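You operate a simulated robot arm through the tools that you are given. There is no shell and no other tool. Be economical: measure what you need, move in short steps, check, and stop when the job is done.

You are at the controls of a simulated robot arm. One attempt, no reset.

## Task
Put the numbered brass cylinder labelled "52" from the top of the bench with a grey shelf on the white panel and the numbered brass cylinder that says "27" on top of the black plug there.
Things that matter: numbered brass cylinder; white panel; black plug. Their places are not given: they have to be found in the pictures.

It is judged by the outcome, as a careful person would: the job done as asked, and still so three seconds after it is handed in. It fails if anything else is knocked over, pushed out of place, dropped, spilled or broken.

## Robot
A 7-joint arm with a two-finger parallel gripper, fixed in place. Base frame: the origin is at the foot of the arm, x ahead of it, y to its left, z up; the work surface is at about z = 0. Units: m, degrees, N and s.
With the tool pointing down near the work surface it reaches from about 0.22 to 0.58 m from the base axis. Its first joint turns from -66.0 to 66.0 degrees. Payload 2.5 kg.
Tool frame: the origin (TCP) lies between the finger pads and is the grasp point; the fingertips stand 0.023 m ahead of it; z points along the fingers, y is the line along which they close. Largest opening 0.094 m; finger width 0.038, thickness 0.01; the body of the gripper, 0.054 by 0.096 m, starts 0.039 m behind the TCP.
Orientation is that of the tool frame in the base frame, as a unit quaternion [w, x, y, z]. With the fingers straight down and closing along the base's y, the tool's x points along the base's -x, its y along +y and its z along -z.

## Interface
- The arm moves only by the tool arm_command. Its argument "increments" is a list of rows, each an object (a shift or turn left out is 0, a gripper value left out holds the last) with "dr": the turn, a rotation vector about the tool's x, y, z in degrees, a list of three; "travel": the shift along the tool's x, y, z in m, a list of three; "hand": the gripper command, from -1 (shut) to 1 (fully open), values between in proportion. In form: [{"dr": [ax, ay, az], "travel": [x, y, z], "hand": hand}, ...]. A call has 1 to 8 rows; each row is the pose to reach, as a shift and turn from the pose commanded when the call began, along the tool's axes at that moment. A row lasts 0.2 s, in which the tool goes at most 0.05 m and 8.6 degrees; a call with a longer step from one row to the next is refused whole, and so is a gripper value outside its range. A pose out of reach is approached as far as the arm can. The call stops where the force on the tool passes 40 N (or 10 N more than at its start, if that is more) or the arm is blocked; 0.2 s more then pass. Each finger travels about 0.108 m/s and halts on what it meets, pressing with about 45 N; the grip force reading is that of the motor and also rises with nothing between the fingers. The clock runs only during rows and for 0.2 s after the last one: add rows that repeat a pose to give the fingers time. It gives the time, the measured TCP pose, the force on the tool (base axes), the opening and the grip force at its end, in the units of the frame above (readings bear some noise).
- Cameras (640 x 400 px; columns grow to the right, rows downward): "scene" is fixed at [0.095, -0.3929, 0.5511]; the picture's right is [0.96, -0.27, 0.00], its down [-0.13, -0.48, -0.87] and it looks along [0.23, 0.84, -0.50] (base axes); focal length 354 px, centre (320, 200). "wrist" rides on the gripper at [-0.039, 0, -0.044] in the tool frame; the picture's right is [0.00, -1.00, 0.00], its down [0.97, 0.00, -0.24] and it looks along [0.24, 0.00, 0.97] (tool axes); focal length 218 px, centre (320, 200).
- get_image(camera): a new picture of that camera. It takes no simulated time.
- locate(camera, pixels): there is no depth. For up to 12 entries [column, row, z] of the newest picture of that camera ("zoom" is the newest enlarged one), the place [x, y] in the base frame at which the ray of that pixel passes the height z, good to about 0.002 m. It takes no simulated time.
- zoom(camera, box): a new picture of the part [left, top, right, bottom] of that camera's present view, enlarged. It takes no simulated time.
- finish_job(): hands the job in; it is judged then, once.

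Keep the steps short. Do not move on a guess: measure, check each grasp and each placing, and mend mistakes. In all there are 60 turns and 22 pictures (those below and enlarged ones count). Leave the gripper open and the arm clear of the work at the hand-in unless told otherwise, and finish with a single line.

The tools are called after "Emit:" as name(argument=value, ...) on one line, values as JSON. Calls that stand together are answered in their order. arm_command: Moves the arm, as the interface text tells. Its arguments: {"type":"object","properties":{"increments":{"type":"array"}},"required":["increments"]} The other tools are called the same way: get_image (camera) takes a picture; locate (camera, pixels) gives the place at which the rays of pixels pass given heights; zoom (camera, box) takes an enlarged picture of a part of a camera's view; finish_job () hands the job in.

At the start:

```text
time: 0.0
tool_pos: [0.3823, 0.1474, 0.2727]
tcp_rot: [0.0, 0.0, 1.0, 0.0]
ft_force: [-0.6, 1.1, 0.0]
grip_width: 0.0937
gripper_force: 0.0
```

scene: 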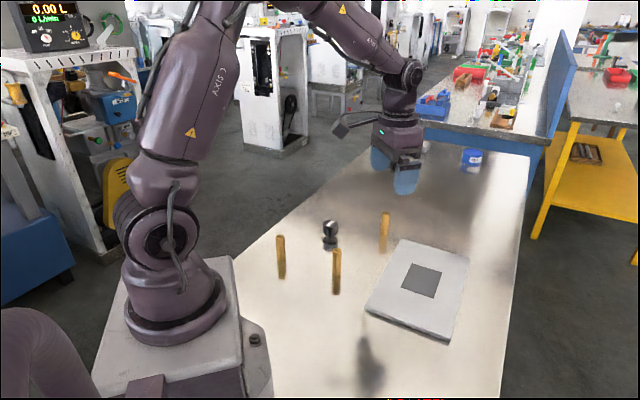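
wrist: 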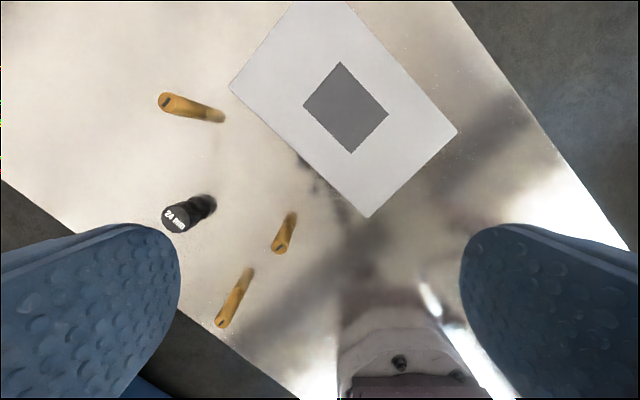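

I see three brass cylinders, a black plug marked "24 mm" and a white panel with a grey square. I'll enlarge both views to read the labels.

Emit:
zoom(camera="wrist", box=[140, 70, 320, 350])

Emit:
zoom(camera="scene", box=[250, 190, 480, 350])

```text
1.43 times, centred on (230, 210) of wrist
```

zoom: 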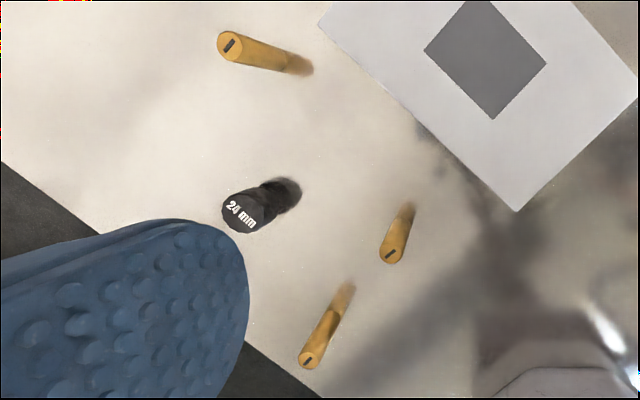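

```text
2.50 times, centred on (365, 270) of scene
```

zoom: 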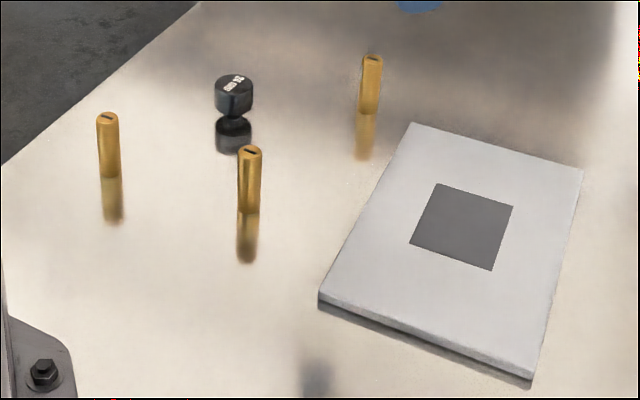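

The labels are too small to read from here. I'll measure the positions using the base pixels at z=0 and top pixels at candidate heights.

Emit:
locate(camera="zoom", pixels=[[110, 176, 0], [107, 117, 0.05], [249, 211, 0], [250, 152, 0.05], [369, 112, 0], [372, 58, 0.05], [233, 120, 0], [234, 82, 0.04], [461, 227, 0.012]])

Emit:
locate(camera="wrist", pixels=[[221, 323, 0.05], [250, 270, 0], [280, 248, 0.05], [292, 214, 0], [166, 102, 0.05], [222, 118, 0], [175, 218, 0.04], [207, 203, 0], [346, 107, 0.012], [457, 131, 0.012], [368, 216, 0.012], [229, 87, 0.012]])

```text
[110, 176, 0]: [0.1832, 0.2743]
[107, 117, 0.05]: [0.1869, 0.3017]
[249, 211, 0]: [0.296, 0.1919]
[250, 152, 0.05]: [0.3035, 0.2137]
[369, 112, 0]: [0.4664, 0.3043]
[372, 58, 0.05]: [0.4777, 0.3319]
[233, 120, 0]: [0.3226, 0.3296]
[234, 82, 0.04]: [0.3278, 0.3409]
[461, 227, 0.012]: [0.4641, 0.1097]
```

```text
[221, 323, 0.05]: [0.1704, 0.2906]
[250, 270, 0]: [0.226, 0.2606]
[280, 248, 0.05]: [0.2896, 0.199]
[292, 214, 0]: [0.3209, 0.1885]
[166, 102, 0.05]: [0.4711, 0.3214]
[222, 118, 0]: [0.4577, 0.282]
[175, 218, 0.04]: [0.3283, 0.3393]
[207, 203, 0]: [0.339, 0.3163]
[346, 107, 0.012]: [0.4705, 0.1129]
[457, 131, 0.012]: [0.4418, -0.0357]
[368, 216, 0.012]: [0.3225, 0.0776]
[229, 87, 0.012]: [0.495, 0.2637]
```

Heights from combining both views: cylinders are about 0.066 m tall at A≈(0.185,0.280), B≈(0.297,0.195) and C≈(0.467,0.310). The plug is at ≈(0.328,0.340), with its top at ≈0.04. I'll try a tight zoom on B's top at wrist (282,247) to see whether zoom adds detail.

Emit:
zoom(camera="wrist", box=[264, 236, 296, 256])

```text
16.00 times, centred on (280, 246) of wrist
```

zoom: 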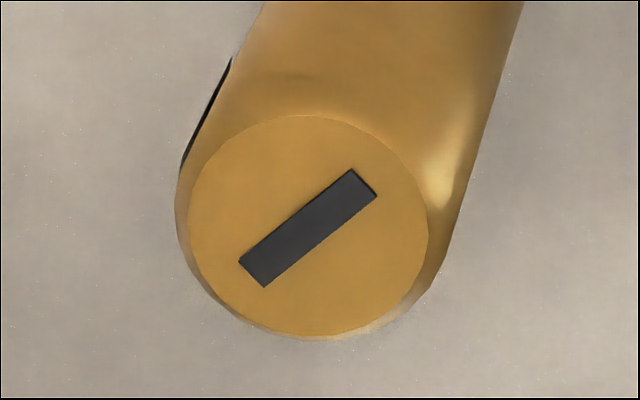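

Zoom does add detail. The top carries only a bar, but a dark plate edge shows on B's left (+y) side, so the number is probably on the side. I'll check A and C.

Emit:
zoom(camera="wrist", box=[206, 290, 262, 330])

Emit:
zoom(camera="wrist", box=[152, 86, 216, 126])

Emit:
zoom(camera="scene", box=[310, 210, 350, 260])

```text
10.00 times, centred on (234, 310) of wrist
```

zoom: 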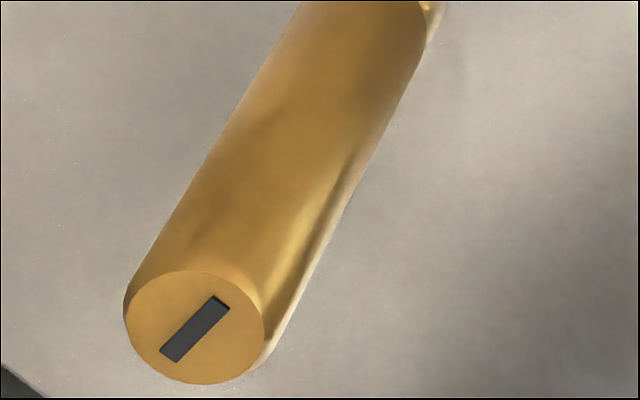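

```text
10.00 times, centred on (184, 106) of wrist
```

zoom: 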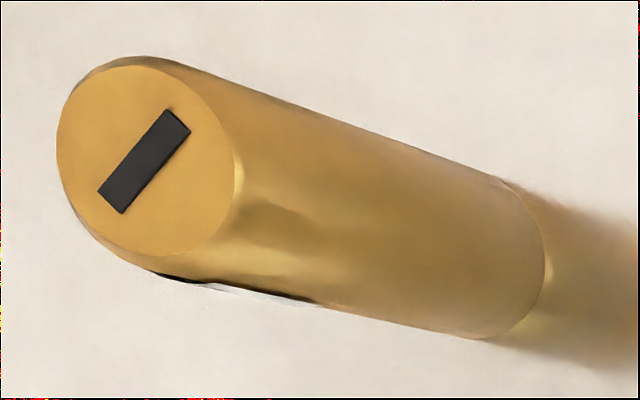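

```text
8.00 times, centred on (330, 235) of scene
```

zoom: 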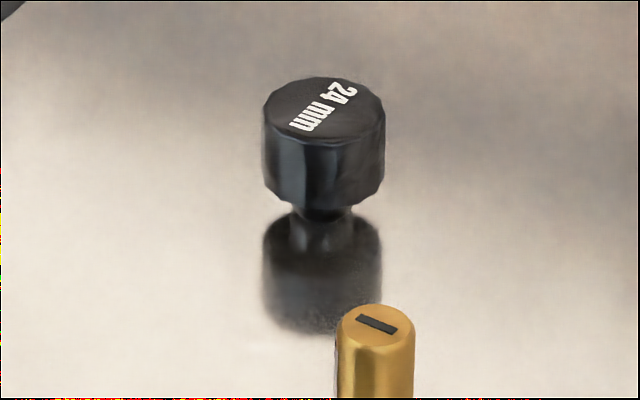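

The tops only have bars. Dark plates show on the sides facing roughly +y, away from both cameras. I'll swing the wrist to the +y side and yaw it, staying high, so the camera looks back toward -y.

Emit:
arm_command(increments=[{"travel": [0.0125, 0.026, 0.006], "dr": [0, 0, -8.5]}, {"travel": [0.025, 0.052, 0.012], "dr": [0, 0, -17]}, {"travel": [0.0375, 0.079, 0.018], "dr": [0, 0, -25.5]}, {"travel": [0.05, 0.105, 0.025], "dr": [0, 0, -34]}, {"travel": [0.0625, 0.131, 0.031], "dr": [0, 0, -42.5]}, {"travel": [0.075, 0.157, 0.037], "dr": [0, 0, -51]}, {"travel": [0.0875, 0.184, 0.043], "dr": [0, 0, -59.5]}, {"travel": [0.1, 0.21, 0.05], "dr": [0, 0, -68]}])

```text
time: 1.8
tool_pos: [0.2837, 0.356, 0.2222]
tcp_rot: [-0.001, -0.56, 0.829, -0.001]
ft_force: [0.0, -0.1, 0.0]
grip_width: 0.0941
gripper_force: 0.0
```

The pose is as commanded. Next I'll yaw 45° further, shift toward +y and lower to about z 0.17, still far above the 0.066 tops.

Emit:
arm_command(increments=[{"travel": [-0.005, 0.006, 0.008], "dr": [0, 0, -7.5]}, {"travel": [-0.01, 0.013, 0.016], "dr": [0, 0, -15]}, {"travel": [-0.016, 0.02, 0.024], "dr": [0, 0, -22.5]}, {"travel": [-0.022, 0.027, 0.032], "dr": [0, 0, -30]}, {"travel": [-0.027, 0.033, 0.041], "dr": [0, 0, -37.5]}, {"travel": [-0.032, 0.039, 0.05], "dr": [0, 0, -45]}])

Emit:
get_image(camera="wrist")

```text
time: 3.2
tool_pos: [0.2579, 0.4005, 0.1724]
tcp_rot: [-0.001, 0.835, -0.55, 0.0]
ft_force: [0.5, -0.4, 0.3]
grip_width: 0.0938
gripper_force: 0.1
```

```text
13 pictures are left
```

wrist: 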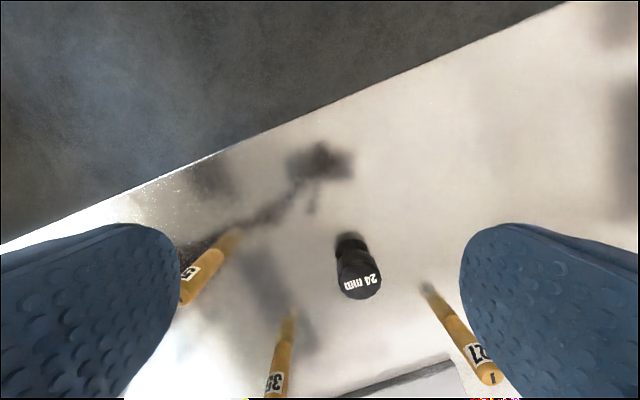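

Right is C, which looks like "27". Middle is B ("35"?) and left is A ("5?"). I'll enlarge to confirm.

Emit:
zoom(camera="wrist", box=[160, 220, 320, 400])

Emit:
zoom(camera="wrist", box=[330, 240, 510, 390])

```text
2.22 times, centred on (240, 310) of wrist
```

zoom: 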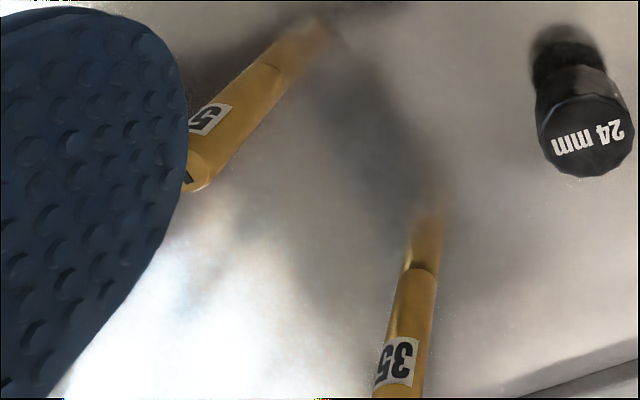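

```text
2.67 times, centred on (420, 315) of wrist
```

zoom: 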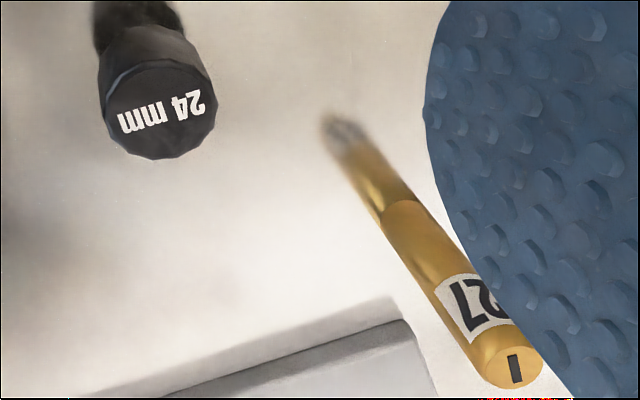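

A reads "5?" with the 5 leading (text inverted), B is "35" and C is "27", so A is 52. Next I'll go above A at z≈0.15, yawing back 45° on the way.

Emit:
arm_command(increments=[{"travel": [0.0137, 0.019, 0.004], "dr": [0, 0, 7.5]}, {"travel": [0.0273, 0.038, 0.008], "dr": [0, 0, 15]}, {"travel": [0.041, 0.057, 0.012], "dr": [0, 0, 22.5]}, {"travel": [0.055, 0.076, 0.016], "dr": [0, 0, 30]}, {"travel": [0.068, 0.095, 0.02], "dr": [0, 0, 37.5]}, {"travel": [0.082, 0.1145, 0.022], "dr": [0, 0, 45]}])

Emit:
get_image(camera="wrist")

```text
time: 4.6
tool_pos: [0.184, 0.2805, 0.1517]
tcp_rot: [0.0, -0.558, 0.83, 0.0]
ft_force: [0.3, 0.7, -0.3]
grip_width: 0.0939
gripper_force: 0.2
```

```text
10 pictures are left
```

wrist: 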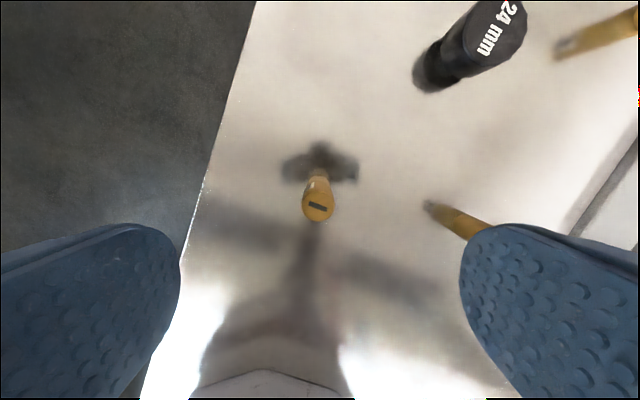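

A's top is at (318,207), nearly centred. I'll check where it lies.

Emit:
locate(camera="wrist", pixels=[[318, 207, 0.066], [318, 207, 0.06], [302, 207, 0.066], [334, 207, 0.066], [500, 40, 0.04], [492, 20, 0.04], [525, 10, 0.04], [463, 42, 0.04], [424, 88, 0.0]])

```text
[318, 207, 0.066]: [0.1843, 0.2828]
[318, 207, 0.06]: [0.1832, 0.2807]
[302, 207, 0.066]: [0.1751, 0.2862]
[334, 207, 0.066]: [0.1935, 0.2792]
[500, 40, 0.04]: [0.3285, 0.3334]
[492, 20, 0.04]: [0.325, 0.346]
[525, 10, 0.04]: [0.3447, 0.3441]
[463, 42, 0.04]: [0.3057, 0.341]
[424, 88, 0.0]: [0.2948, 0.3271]
```

A's diameter is about 0.019 and it sits within 2 mm of the TCP. I'll descend straight to TCP z≈0.04.

Emit:
arm_command(increments=[{"travel": [0, 0, 0.03]}, {"travel": [0, 0, 0.06]}, {"travel": [0, 0, 0.085]}, {"travel": [0, 0, 0.1]}, {"travel": [0, 0, 0.1115]}, {"travel": [0, 0, 0.1115]}])

```text
time: 6.0
tool_pos: [0.1838, 0.281, 0.0393]
tcp_rot: [0.001, -0.559, 0.829, 0.0]
ft_force: [0.8, -0.3, 0.7]
grip_width: 0.094
gripper_force: 0.1
```

No contact on the way down. I'll close the fingers.

Emit:
arm_command(increments=[{"hand": 0}, {"hand": -0.5}, {"hand": -1}, {"hand": -1}, {"hand": -1}, {"hand": -1}])

```text
time: 7.4
tool_pos: [0.1846, 0.2802, 0.0397]
tcp_rot: [0.0, -0.559, 0.829, -0.001]
ft_force: [-0.2, -0.1, 0.0]
grip_width: 0.0211
gripper_force: 44.9
```

The grip holds at 0.021 m and 45 N. I'll lift straight up.

Emit:
arm_command(increments=[{"travel": [0, 0, -0.01]}, {"travel": [0, 0, -0.04]}, {"travel": [0, 0, -0.075]}, {"travel": [0, 0, -0.11]}, {"travel": [0, 0, -0.145]}])

```text
time: 8.6
tool_pos: [0.1859, 0.2818, 0.1827]
tcp_rot: [-0.001, -0.559, 0.829, -0.001]
ft_force: [1.1, 0.0, -1.0]
grip_width: 0.0209
gripper_force: 45.1
```

Lifted and held. I'll carry it over B with the cylinder base at about 0.14, to above the panel centre (0.467,0.112).

Emit:
arm_command(increments=[{"travel": [0.0065, -0.0405, 0], "dr": [0, 0, 5]}, {"travel": [0.013, -0.081, 0], "dr": [0, 0, 10]}, {"travel": [0.0196, -0.1216, 0], "dr": [0, 0, 15]}, {"travel": [0.0261, -0.1621, 0], "dr": [0, 0, 20]}, {"travel": [0.0326, -0.2027, 0], "dr": [0, 0, 25]}, {"travel": [0.0391, -0.2432, 0], "dr": [0, 0, 30]}, {"travel": [0.0457, -0.2838, 0], "dr": [0, 0, 35]}, {"travel": [0.0522, -0.3243, 0], "dr": [0, 0, 40]}])

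Emit:
get_image(camera="scene")

```text
time: 10.4
tool_pos: [0.4669, 0.1092, 0.1819]
tcp_rot: [-0.001, -0.241, 0.971, 0.0]
ft_force: [0.4, 1.0, -2.0]
grip_width: 0.021
gripper_force: 44.8
```

```text
9 pictures are left
```

scene: 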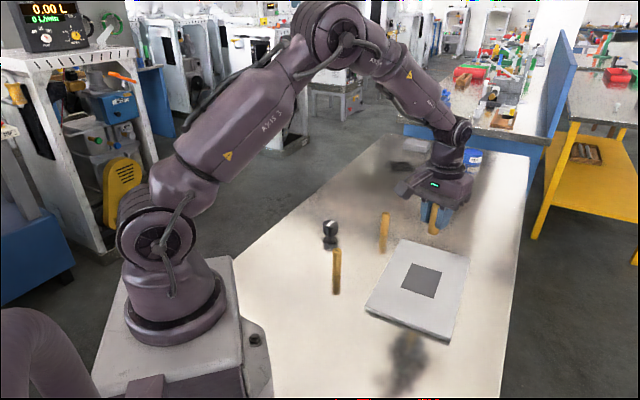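

It's over the panel with the others undisturbed. I'll descend to about 1 cm above expected contact.

Emit:
arm_command(increments=[{"travel": [0, 0, 0.03]}, {"travel": [0, 0, 0.06]}, {"travel": [0, 0, 0.09]}, {"travel": [0, 0, 0.11]}, {"travel": [0, 0, 0.12]}])

Emit:
zoom(camera="scene", box=[310, 180, 490, 350])

```text
time: 11.6
tool_pos: [0.4658, 0.1104, 0.063]
tcp_rot: [0.001, -0.242, 0.97, 0.0]
ft_force: [0.5, 1.8, -0.7]
grip_width: 0.0211
gripper_force: 44.8
```

```text
2.35 times, centred on (400, 265) of scene
```

zoom: 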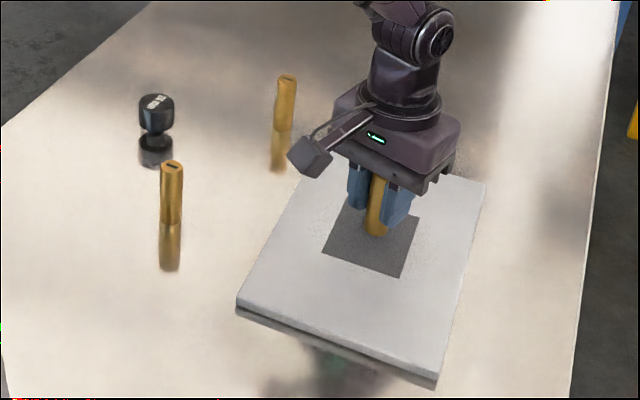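

The cylinder is over the middle of the panel. I'll lower it in small steps until I feel contact.

Emit:
arm_command(increments=[{"travel": [0, 0, 0.003]}, {"travel": [0, 0, 0.006]}, {"travel": [0, 0, 0.008]}, {"travel": [0, 0, 0.0095]}])

```text
time: 12.6
tool_pos: [0.4664, 0.1107, 0.0556]
tcp_rot: [0.001, -0.242, 0.97, 0.0]
ft_force: [-5.2, -0.2, 10.2]
grip_width: 0.021
gripper_force: 45.3
```

I feel contact at 10 N, with TCP z 0.0556, so the panel top is at ≈0.016. I'll ease the press by 1.5 mm and open.

Emit:
arm_command(increments=[{"travel": [0, 0, -0.0015]}, {"travel": [0, 0, -0.0015]}, {"travel": [0, 0, -0.0015], "hand": -0.5}, {"travel": [0, 0, -0.0015], "hand": 0}, {"travel": [0, 0, -0.0015], "hand": 0.5}, {"travel": [0, 0, -0.0015], "hand": 1}, {"travel": [0, 0, -0.0015], "hand": 1}, {"travel": [0, 0, -0.0015], "hand": 1}])

```text
time: 14.4
tool_pos: [0.4658, 0.1099, 0.0558]
tcp_rot: [0.0, -0.242, 0.97, 0.0]
ft_force: [-0.4, 1.4, -0.1]
grip_width: 0.094
gripper_force: 0.1
```

Released with no force reading. I'll go straight up.

Emit:
arm_command(increments=[{"travel": [0, 0, -0.02]}, {"travel": [0, 0, -0.05]}, {"travel": [0, 0, -0.085]}, {"travel": [0, 0, -0.115]}])

```text
time: 15.4
tool_pos: [0.4651, 0.1108, 0.1713]
tcp_rot: [0.0, -0.242, 0.97, 0.0]
ft_force: [0.0, 0.5, -0.5]
grip_width: 0.0939
gripper_force: 0.0
```

Now I'll go above C (27) at ≈(0.467,0.311), z≈0.15, and take a wrist picture that also shows the plug and panel.

Emit:
arm_command(increments=[{"travel": [-0.0159, 0.0293, 0]}, {"travel": [-0.0319, 0.0586, 0]}, {"travel": [-0.0478, 0.0879, 0]}, {"travel": [-0.0637, 0.1171, 0]}, {"travel": [-0.0797, 0.1464, 0.01]}, {"travel": [-0.0956, 0.1757, 0.02]}, {"travel": [-0.0956, 0.1757, 0.02]}])

Emit:
get_image(camera="wrist")

```text
time: 17.0
tool_pos: [0.4663, 0.3111, 0.1537]
tcp_rot: [-0.001, -0.242, 0.97, 0.0]
ft_force: [0.6, -0.6, 0.4]
grip_width: 0.0942
gripper_force: 0.1
```

```text
7 pictures are left
```

wrist: 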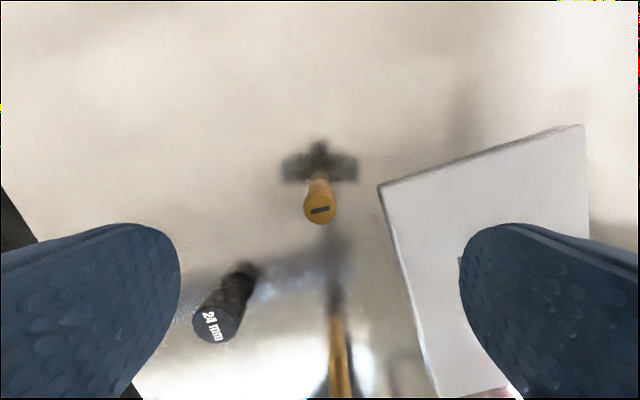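

C's top is at (320,209), centred. The panel corner at (380,187) is close to the fully open right finger, so I'll half-close before descending. I'll check C and the plug's position first.

Emit:
locate(camera="wrist", pixels=[[320, 209, 0.066], [380, 187, 0.016], [214, 323, 0.04], [214, 323, 0.045], [193, 318, 0.04], [235, 328, 0.04]])

Emit:
arm_command(increments=[{"hand": 0.0}, {"hand": 0.0}, {"hand": 0.0}])

```text
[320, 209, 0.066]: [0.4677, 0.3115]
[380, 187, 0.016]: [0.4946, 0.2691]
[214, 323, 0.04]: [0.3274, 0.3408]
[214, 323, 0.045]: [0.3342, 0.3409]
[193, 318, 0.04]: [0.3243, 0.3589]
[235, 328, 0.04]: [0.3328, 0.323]
```

```text
time: 17.8
tool_pos: [0.4665, 0.3109, 0.1521]
tcp_rot: [0.0, -0.242, 0.97, -0.001]
ft_force: [0.0, -0.1, -0.6]
grip_width: 0.047
gripper_force: 0.0
```

The opening is 0.047 and alignment is within 1–2 mm. I'll descend to TCP z≈0.04.

Emit:
arm_command(increments=[{"travel": [0, 0, 0.03]}, {"travel": [0, 0, 0.06]}, {"travel": [0, 0, 0.085]}, {"travel": [0, 0, 0.1]}, {"travel": [0, 0, 0.112]}, {"travel": [0, 0, 0.112]}])

```text
time: 19.2
tool_pos: [0.4682, 0.3102, 0.0391]
tcp_rot: [0.0, -0.242, 0.97, 0.0]
ft_force: [-0.4, -0.1, -0.3]
grip_width: 0.0468
gripper_force: 0.1
```

No contact on the way down. I'll close.

Emit:
arm_command(increments=[{"hand": -0.5}, {"hand": -1}, {"hand": -1}, {"hand": -1}, {"hand": -1}])

Emit:
arm_command(increments=[{"travel": [0, 0, -0.01]}, {"travel": [0, 0, -0.04]}, {"travel": [0, 0, -0.075]}, {"travel": [0, 0, -0.11]}, {"travel": [0, 0, -0.11]}])

```text
time: 20.4
tool_pos: [0.4675, 0.3103, 0.0391]
tcp_rot: [-0.001, -0.242, 0.97, 0.0]
ft_force: [0.4, 0.1, 0.0]
grip_width: 0.0211
gripper_force: 44.7
```

```text
time: 21.6
tool_pos: [0.4647, 0.3115, 0.1486]
tcp_rot: [0.0, -0.241, 0.97, 0.0]
ft_force: [0.2, -0.6, -1.5]
grip_width: 0.0215
gripper_force: 44.7
```

Held and lifted. Four views agree on the plug's top centre as (0.328,0.340) at z≈0.040. I'll move above it at the same height, leaving the cylinder base about 7 cm clear.

Emit:
arm_command(increments=[{"travel": [0.018, 0.015, 0]}, {"travel": [0.036, 0.03, 0]}, {"travel": [0.054, 0.045, 0]}, {"travel": [0.072, 0.06, 0]}, {"travel": [0.09, 0.075, 0]}, {"travel": [0.1074, 0.0899, 0]}, {"travel": [0.1074, 0.0899, 0]}])

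Emit:
get_image(camera="wrist")

```text
time: 23.2
tool_pos: [0.3304, 0.3393, 0.1482]
tcp_rot: [0.0, -0.241, 0.97, 0.0]
ft_force: [-0.5, 0.8, -1.9]
grip_width: 0.0214
gripper_force: 44.6
```

```text
6 pictures are left
```

wrist: 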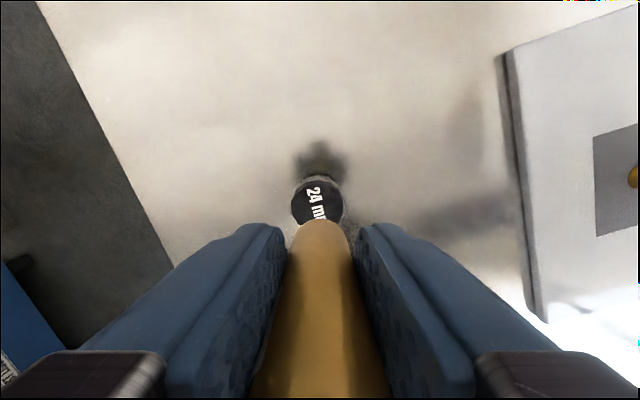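

The plug head is visible under the cylinder, columns 291–344. I'll enlarge it to measure the centre exactly.

Emit:
zoom(camera="wrist", box=[272, 165, 368, 225])

```text
6.67 times, centred on (320, 195) of wrist
```

zoom: 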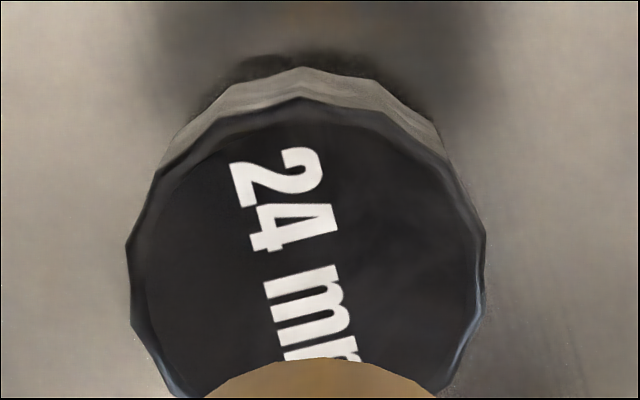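

Emit:
locate(camera="zoom", pixels=[[307, 270, 0.04], [307, 270, 0.045], [127, 265, 0.04], [487, 265, 0.04], [307, 97, 0.04], [320, 357, 0.109]])

```text
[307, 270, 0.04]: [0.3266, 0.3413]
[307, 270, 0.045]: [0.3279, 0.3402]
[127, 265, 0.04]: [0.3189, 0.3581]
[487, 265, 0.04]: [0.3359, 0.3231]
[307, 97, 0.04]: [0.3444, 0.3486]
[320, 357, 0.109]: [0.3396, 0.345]
```

The cylinder axis is at (0.3305,0.340) and the plug centre at (0.327,0.341). I'll correct by about 3 mm and descend to about 1 cm above contact (expected TCP z≈0.08).

Emit:
arm_command(increments=[{"travel": [0.0022, 0.0023, 0]}, {"travel": [0.0022, 0.0023, 0.02]}, {"travel": [0.0022, 0.0023, 0.04]}, {"travel": [0.0022, 0.0023, 0.054]}, {"travel": [0.0022, 0.0023, 0.054]}])

Emit:
zoom(camera="scene", box=[290, 190, 370, 250])

```text
time: 24.4
tool_pos: [0.3281, 0.3409, 0.0942]
tcp_rot: [0.0, -0.242, 0.97, 0.0]
ft_force: [-0.3, 0.9, -1.9]
grip_width: 0.0212
gripper_force: 44.6
```

```text
6.67 times, centred on (330, 220) of scene
```

zoom: 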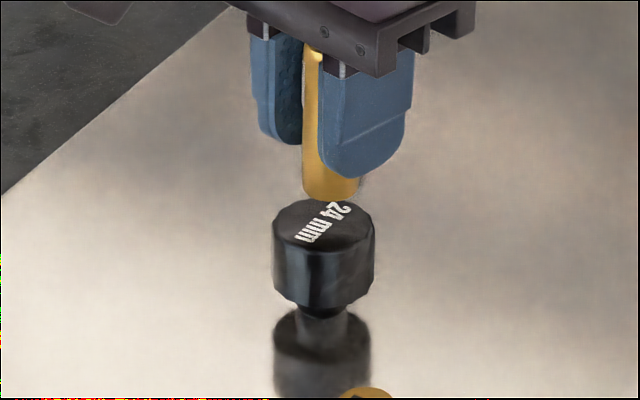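

It lines up to within about 2 mm. I'll trim 1 mm toward -x and lower gently.

Emit:
arm_command(increments=[{"travel": [0.001, 0.0006, 0.003]}, {"travel": [0.001, 0.0006, 0.007]}, {"travel": [0.001, 0.0006, 0.01]}, {"travel": [0.001, 0.0006, 0.012]}, {"travel": [0.001, 0.0006, 0.012]}])

```text
time: 25.6
tool_pos: [0.3278, 0.3399, 0.0821]
tcp_rot: [0.0, -0.242, 0.97, 0.0]
ft_force: [0.4, 0.3, -1.5]
grip_width: 0.0215
gripper_force: 45.0
```

No contact yet, with force still about -1.5 N. I'll go down in 1 mm steps.

Emit:
arm_command(increments=[{"travel": [0, 0, 0.001]}, {"travel": [0, 0, 0.002]}, {"travel": [0, 0, 0.002]}])

```text
time: 26.4
tool_pos: [0.326, 0.3414, 0.0801]
tcp_rot: [0.0, -0.242, 0.97, 0.0]
ft_force: [-0.2, -0.7, -1.3]
grip_width: 0.0214
gripper_force: 45.0
```

Emit:
arm_command(increments=[{"travel": [0, 0, 0.001]}, {"travel": [0, 0, 0.001]}])

```text
time: 27.0
tool_pos: [0.3272, 0.3416, 0.0792]
tcp_rot: [0.0, -0.242, 0.97, 0.0]
ft_force: [0.9, 0.1, -1.4]
grip_width: 0.0211
gripper_force: 44.9
```

Still no contact at z 0.079. I'll keep lowering by 1 mm.

Emit:
arm_command(increments=[{"travel": [0, 0, 0.001]}, {"travel": [0, 0, 0.001]}])

```text
time: 27.6
tool_pos: [0.3265, 0.3412, 0.0786]
tcp_rot: [0.001, -0.242, 0.97, 0.001]
ft_force: [-1.0, -0.4, 1.7]
grip_width: 0.0211
gripper_force: 45.0
```

Force rose about 3 N, so the cylinder is resting lightly on the plug. I'll open slowly and hold.

Emit:
arm_command(increments=[{"hand": -0.6}, {"hand": -0.3}, {"hand": 0}, {"hand": 0.4}, {"hand": 0.8}, {"hand": 0.8}, {"hand": 0.8}])

Emit:
zoom(camera="scene", box=[290, 180, 370, 250])

```text
time: 29.2
tool_pos: [0.3274, 0.3417, 0.0787]
tcp_rot: [-0.001, -0.241, 0.97, 0.0]
ft_force: [0.0, 0.1, -0.4]
grip_width: 0.0844
gripper_force: 0.0
```

```text
5.71 times, centred on (330, 215) of scene
```

zoom: 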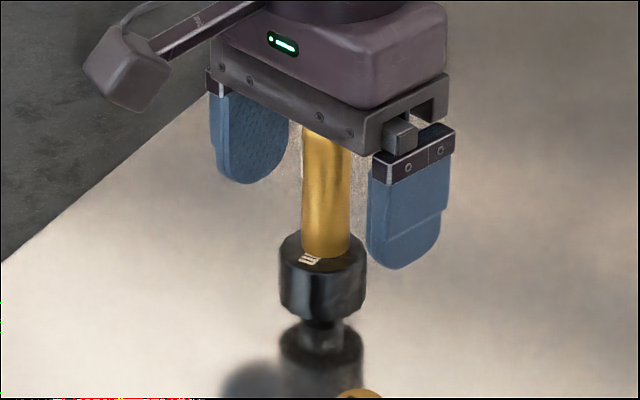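

It stands upright and centred on the plug, with the fingers clear. I'll lift straight up and well clear.

Emit:
arm_command(increments=[{"travel": [0, 0, -0.01], "hand": 1}, {"travel": [0, 0, -0.035]}, {"travel": [0, 0, -0.07]}, {"travel": [0, 0, -0.105]}, {"travel": [0, 0, -0.14]}, {"travel": [0, 0, -0.17]}, {"travel": [0, 0, -0.17]}])

Emit:
get_image(camera="scene")

```text
time: 30.8
tool_pos: [0.3253, 0.3418, 0.2496]
tcp_rot: [0.0, -0.242, 0.97, 0.001]
ft_force: [-0.4, -0.5, 0.3]
grip_width: 0.0942
gripper_force: 0.0
```

```text
2 pictures are left
```

scene: 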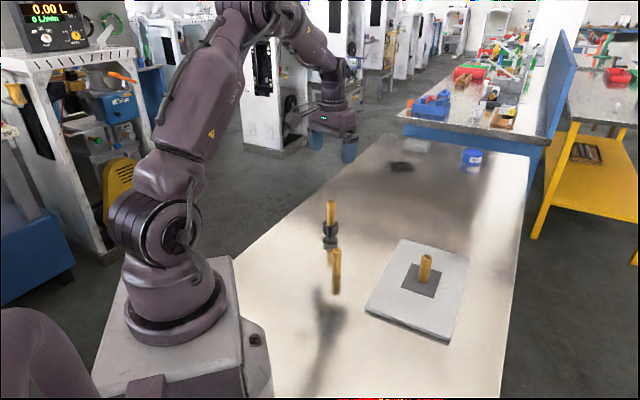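

Everything stands as asked: 52 upright on the panel, 27 upright on the plug, 35 and the panel unmoved, gripper open and clear. I'll hand in.

Emit:
finish_job()

```text
The job is handed in.
```

Cylinder "52" stands on the white panel and cylinder "27" stands on top of the black plug; I could only read the "5" on the first one and took it as 52 because the other two read 27 and 35.
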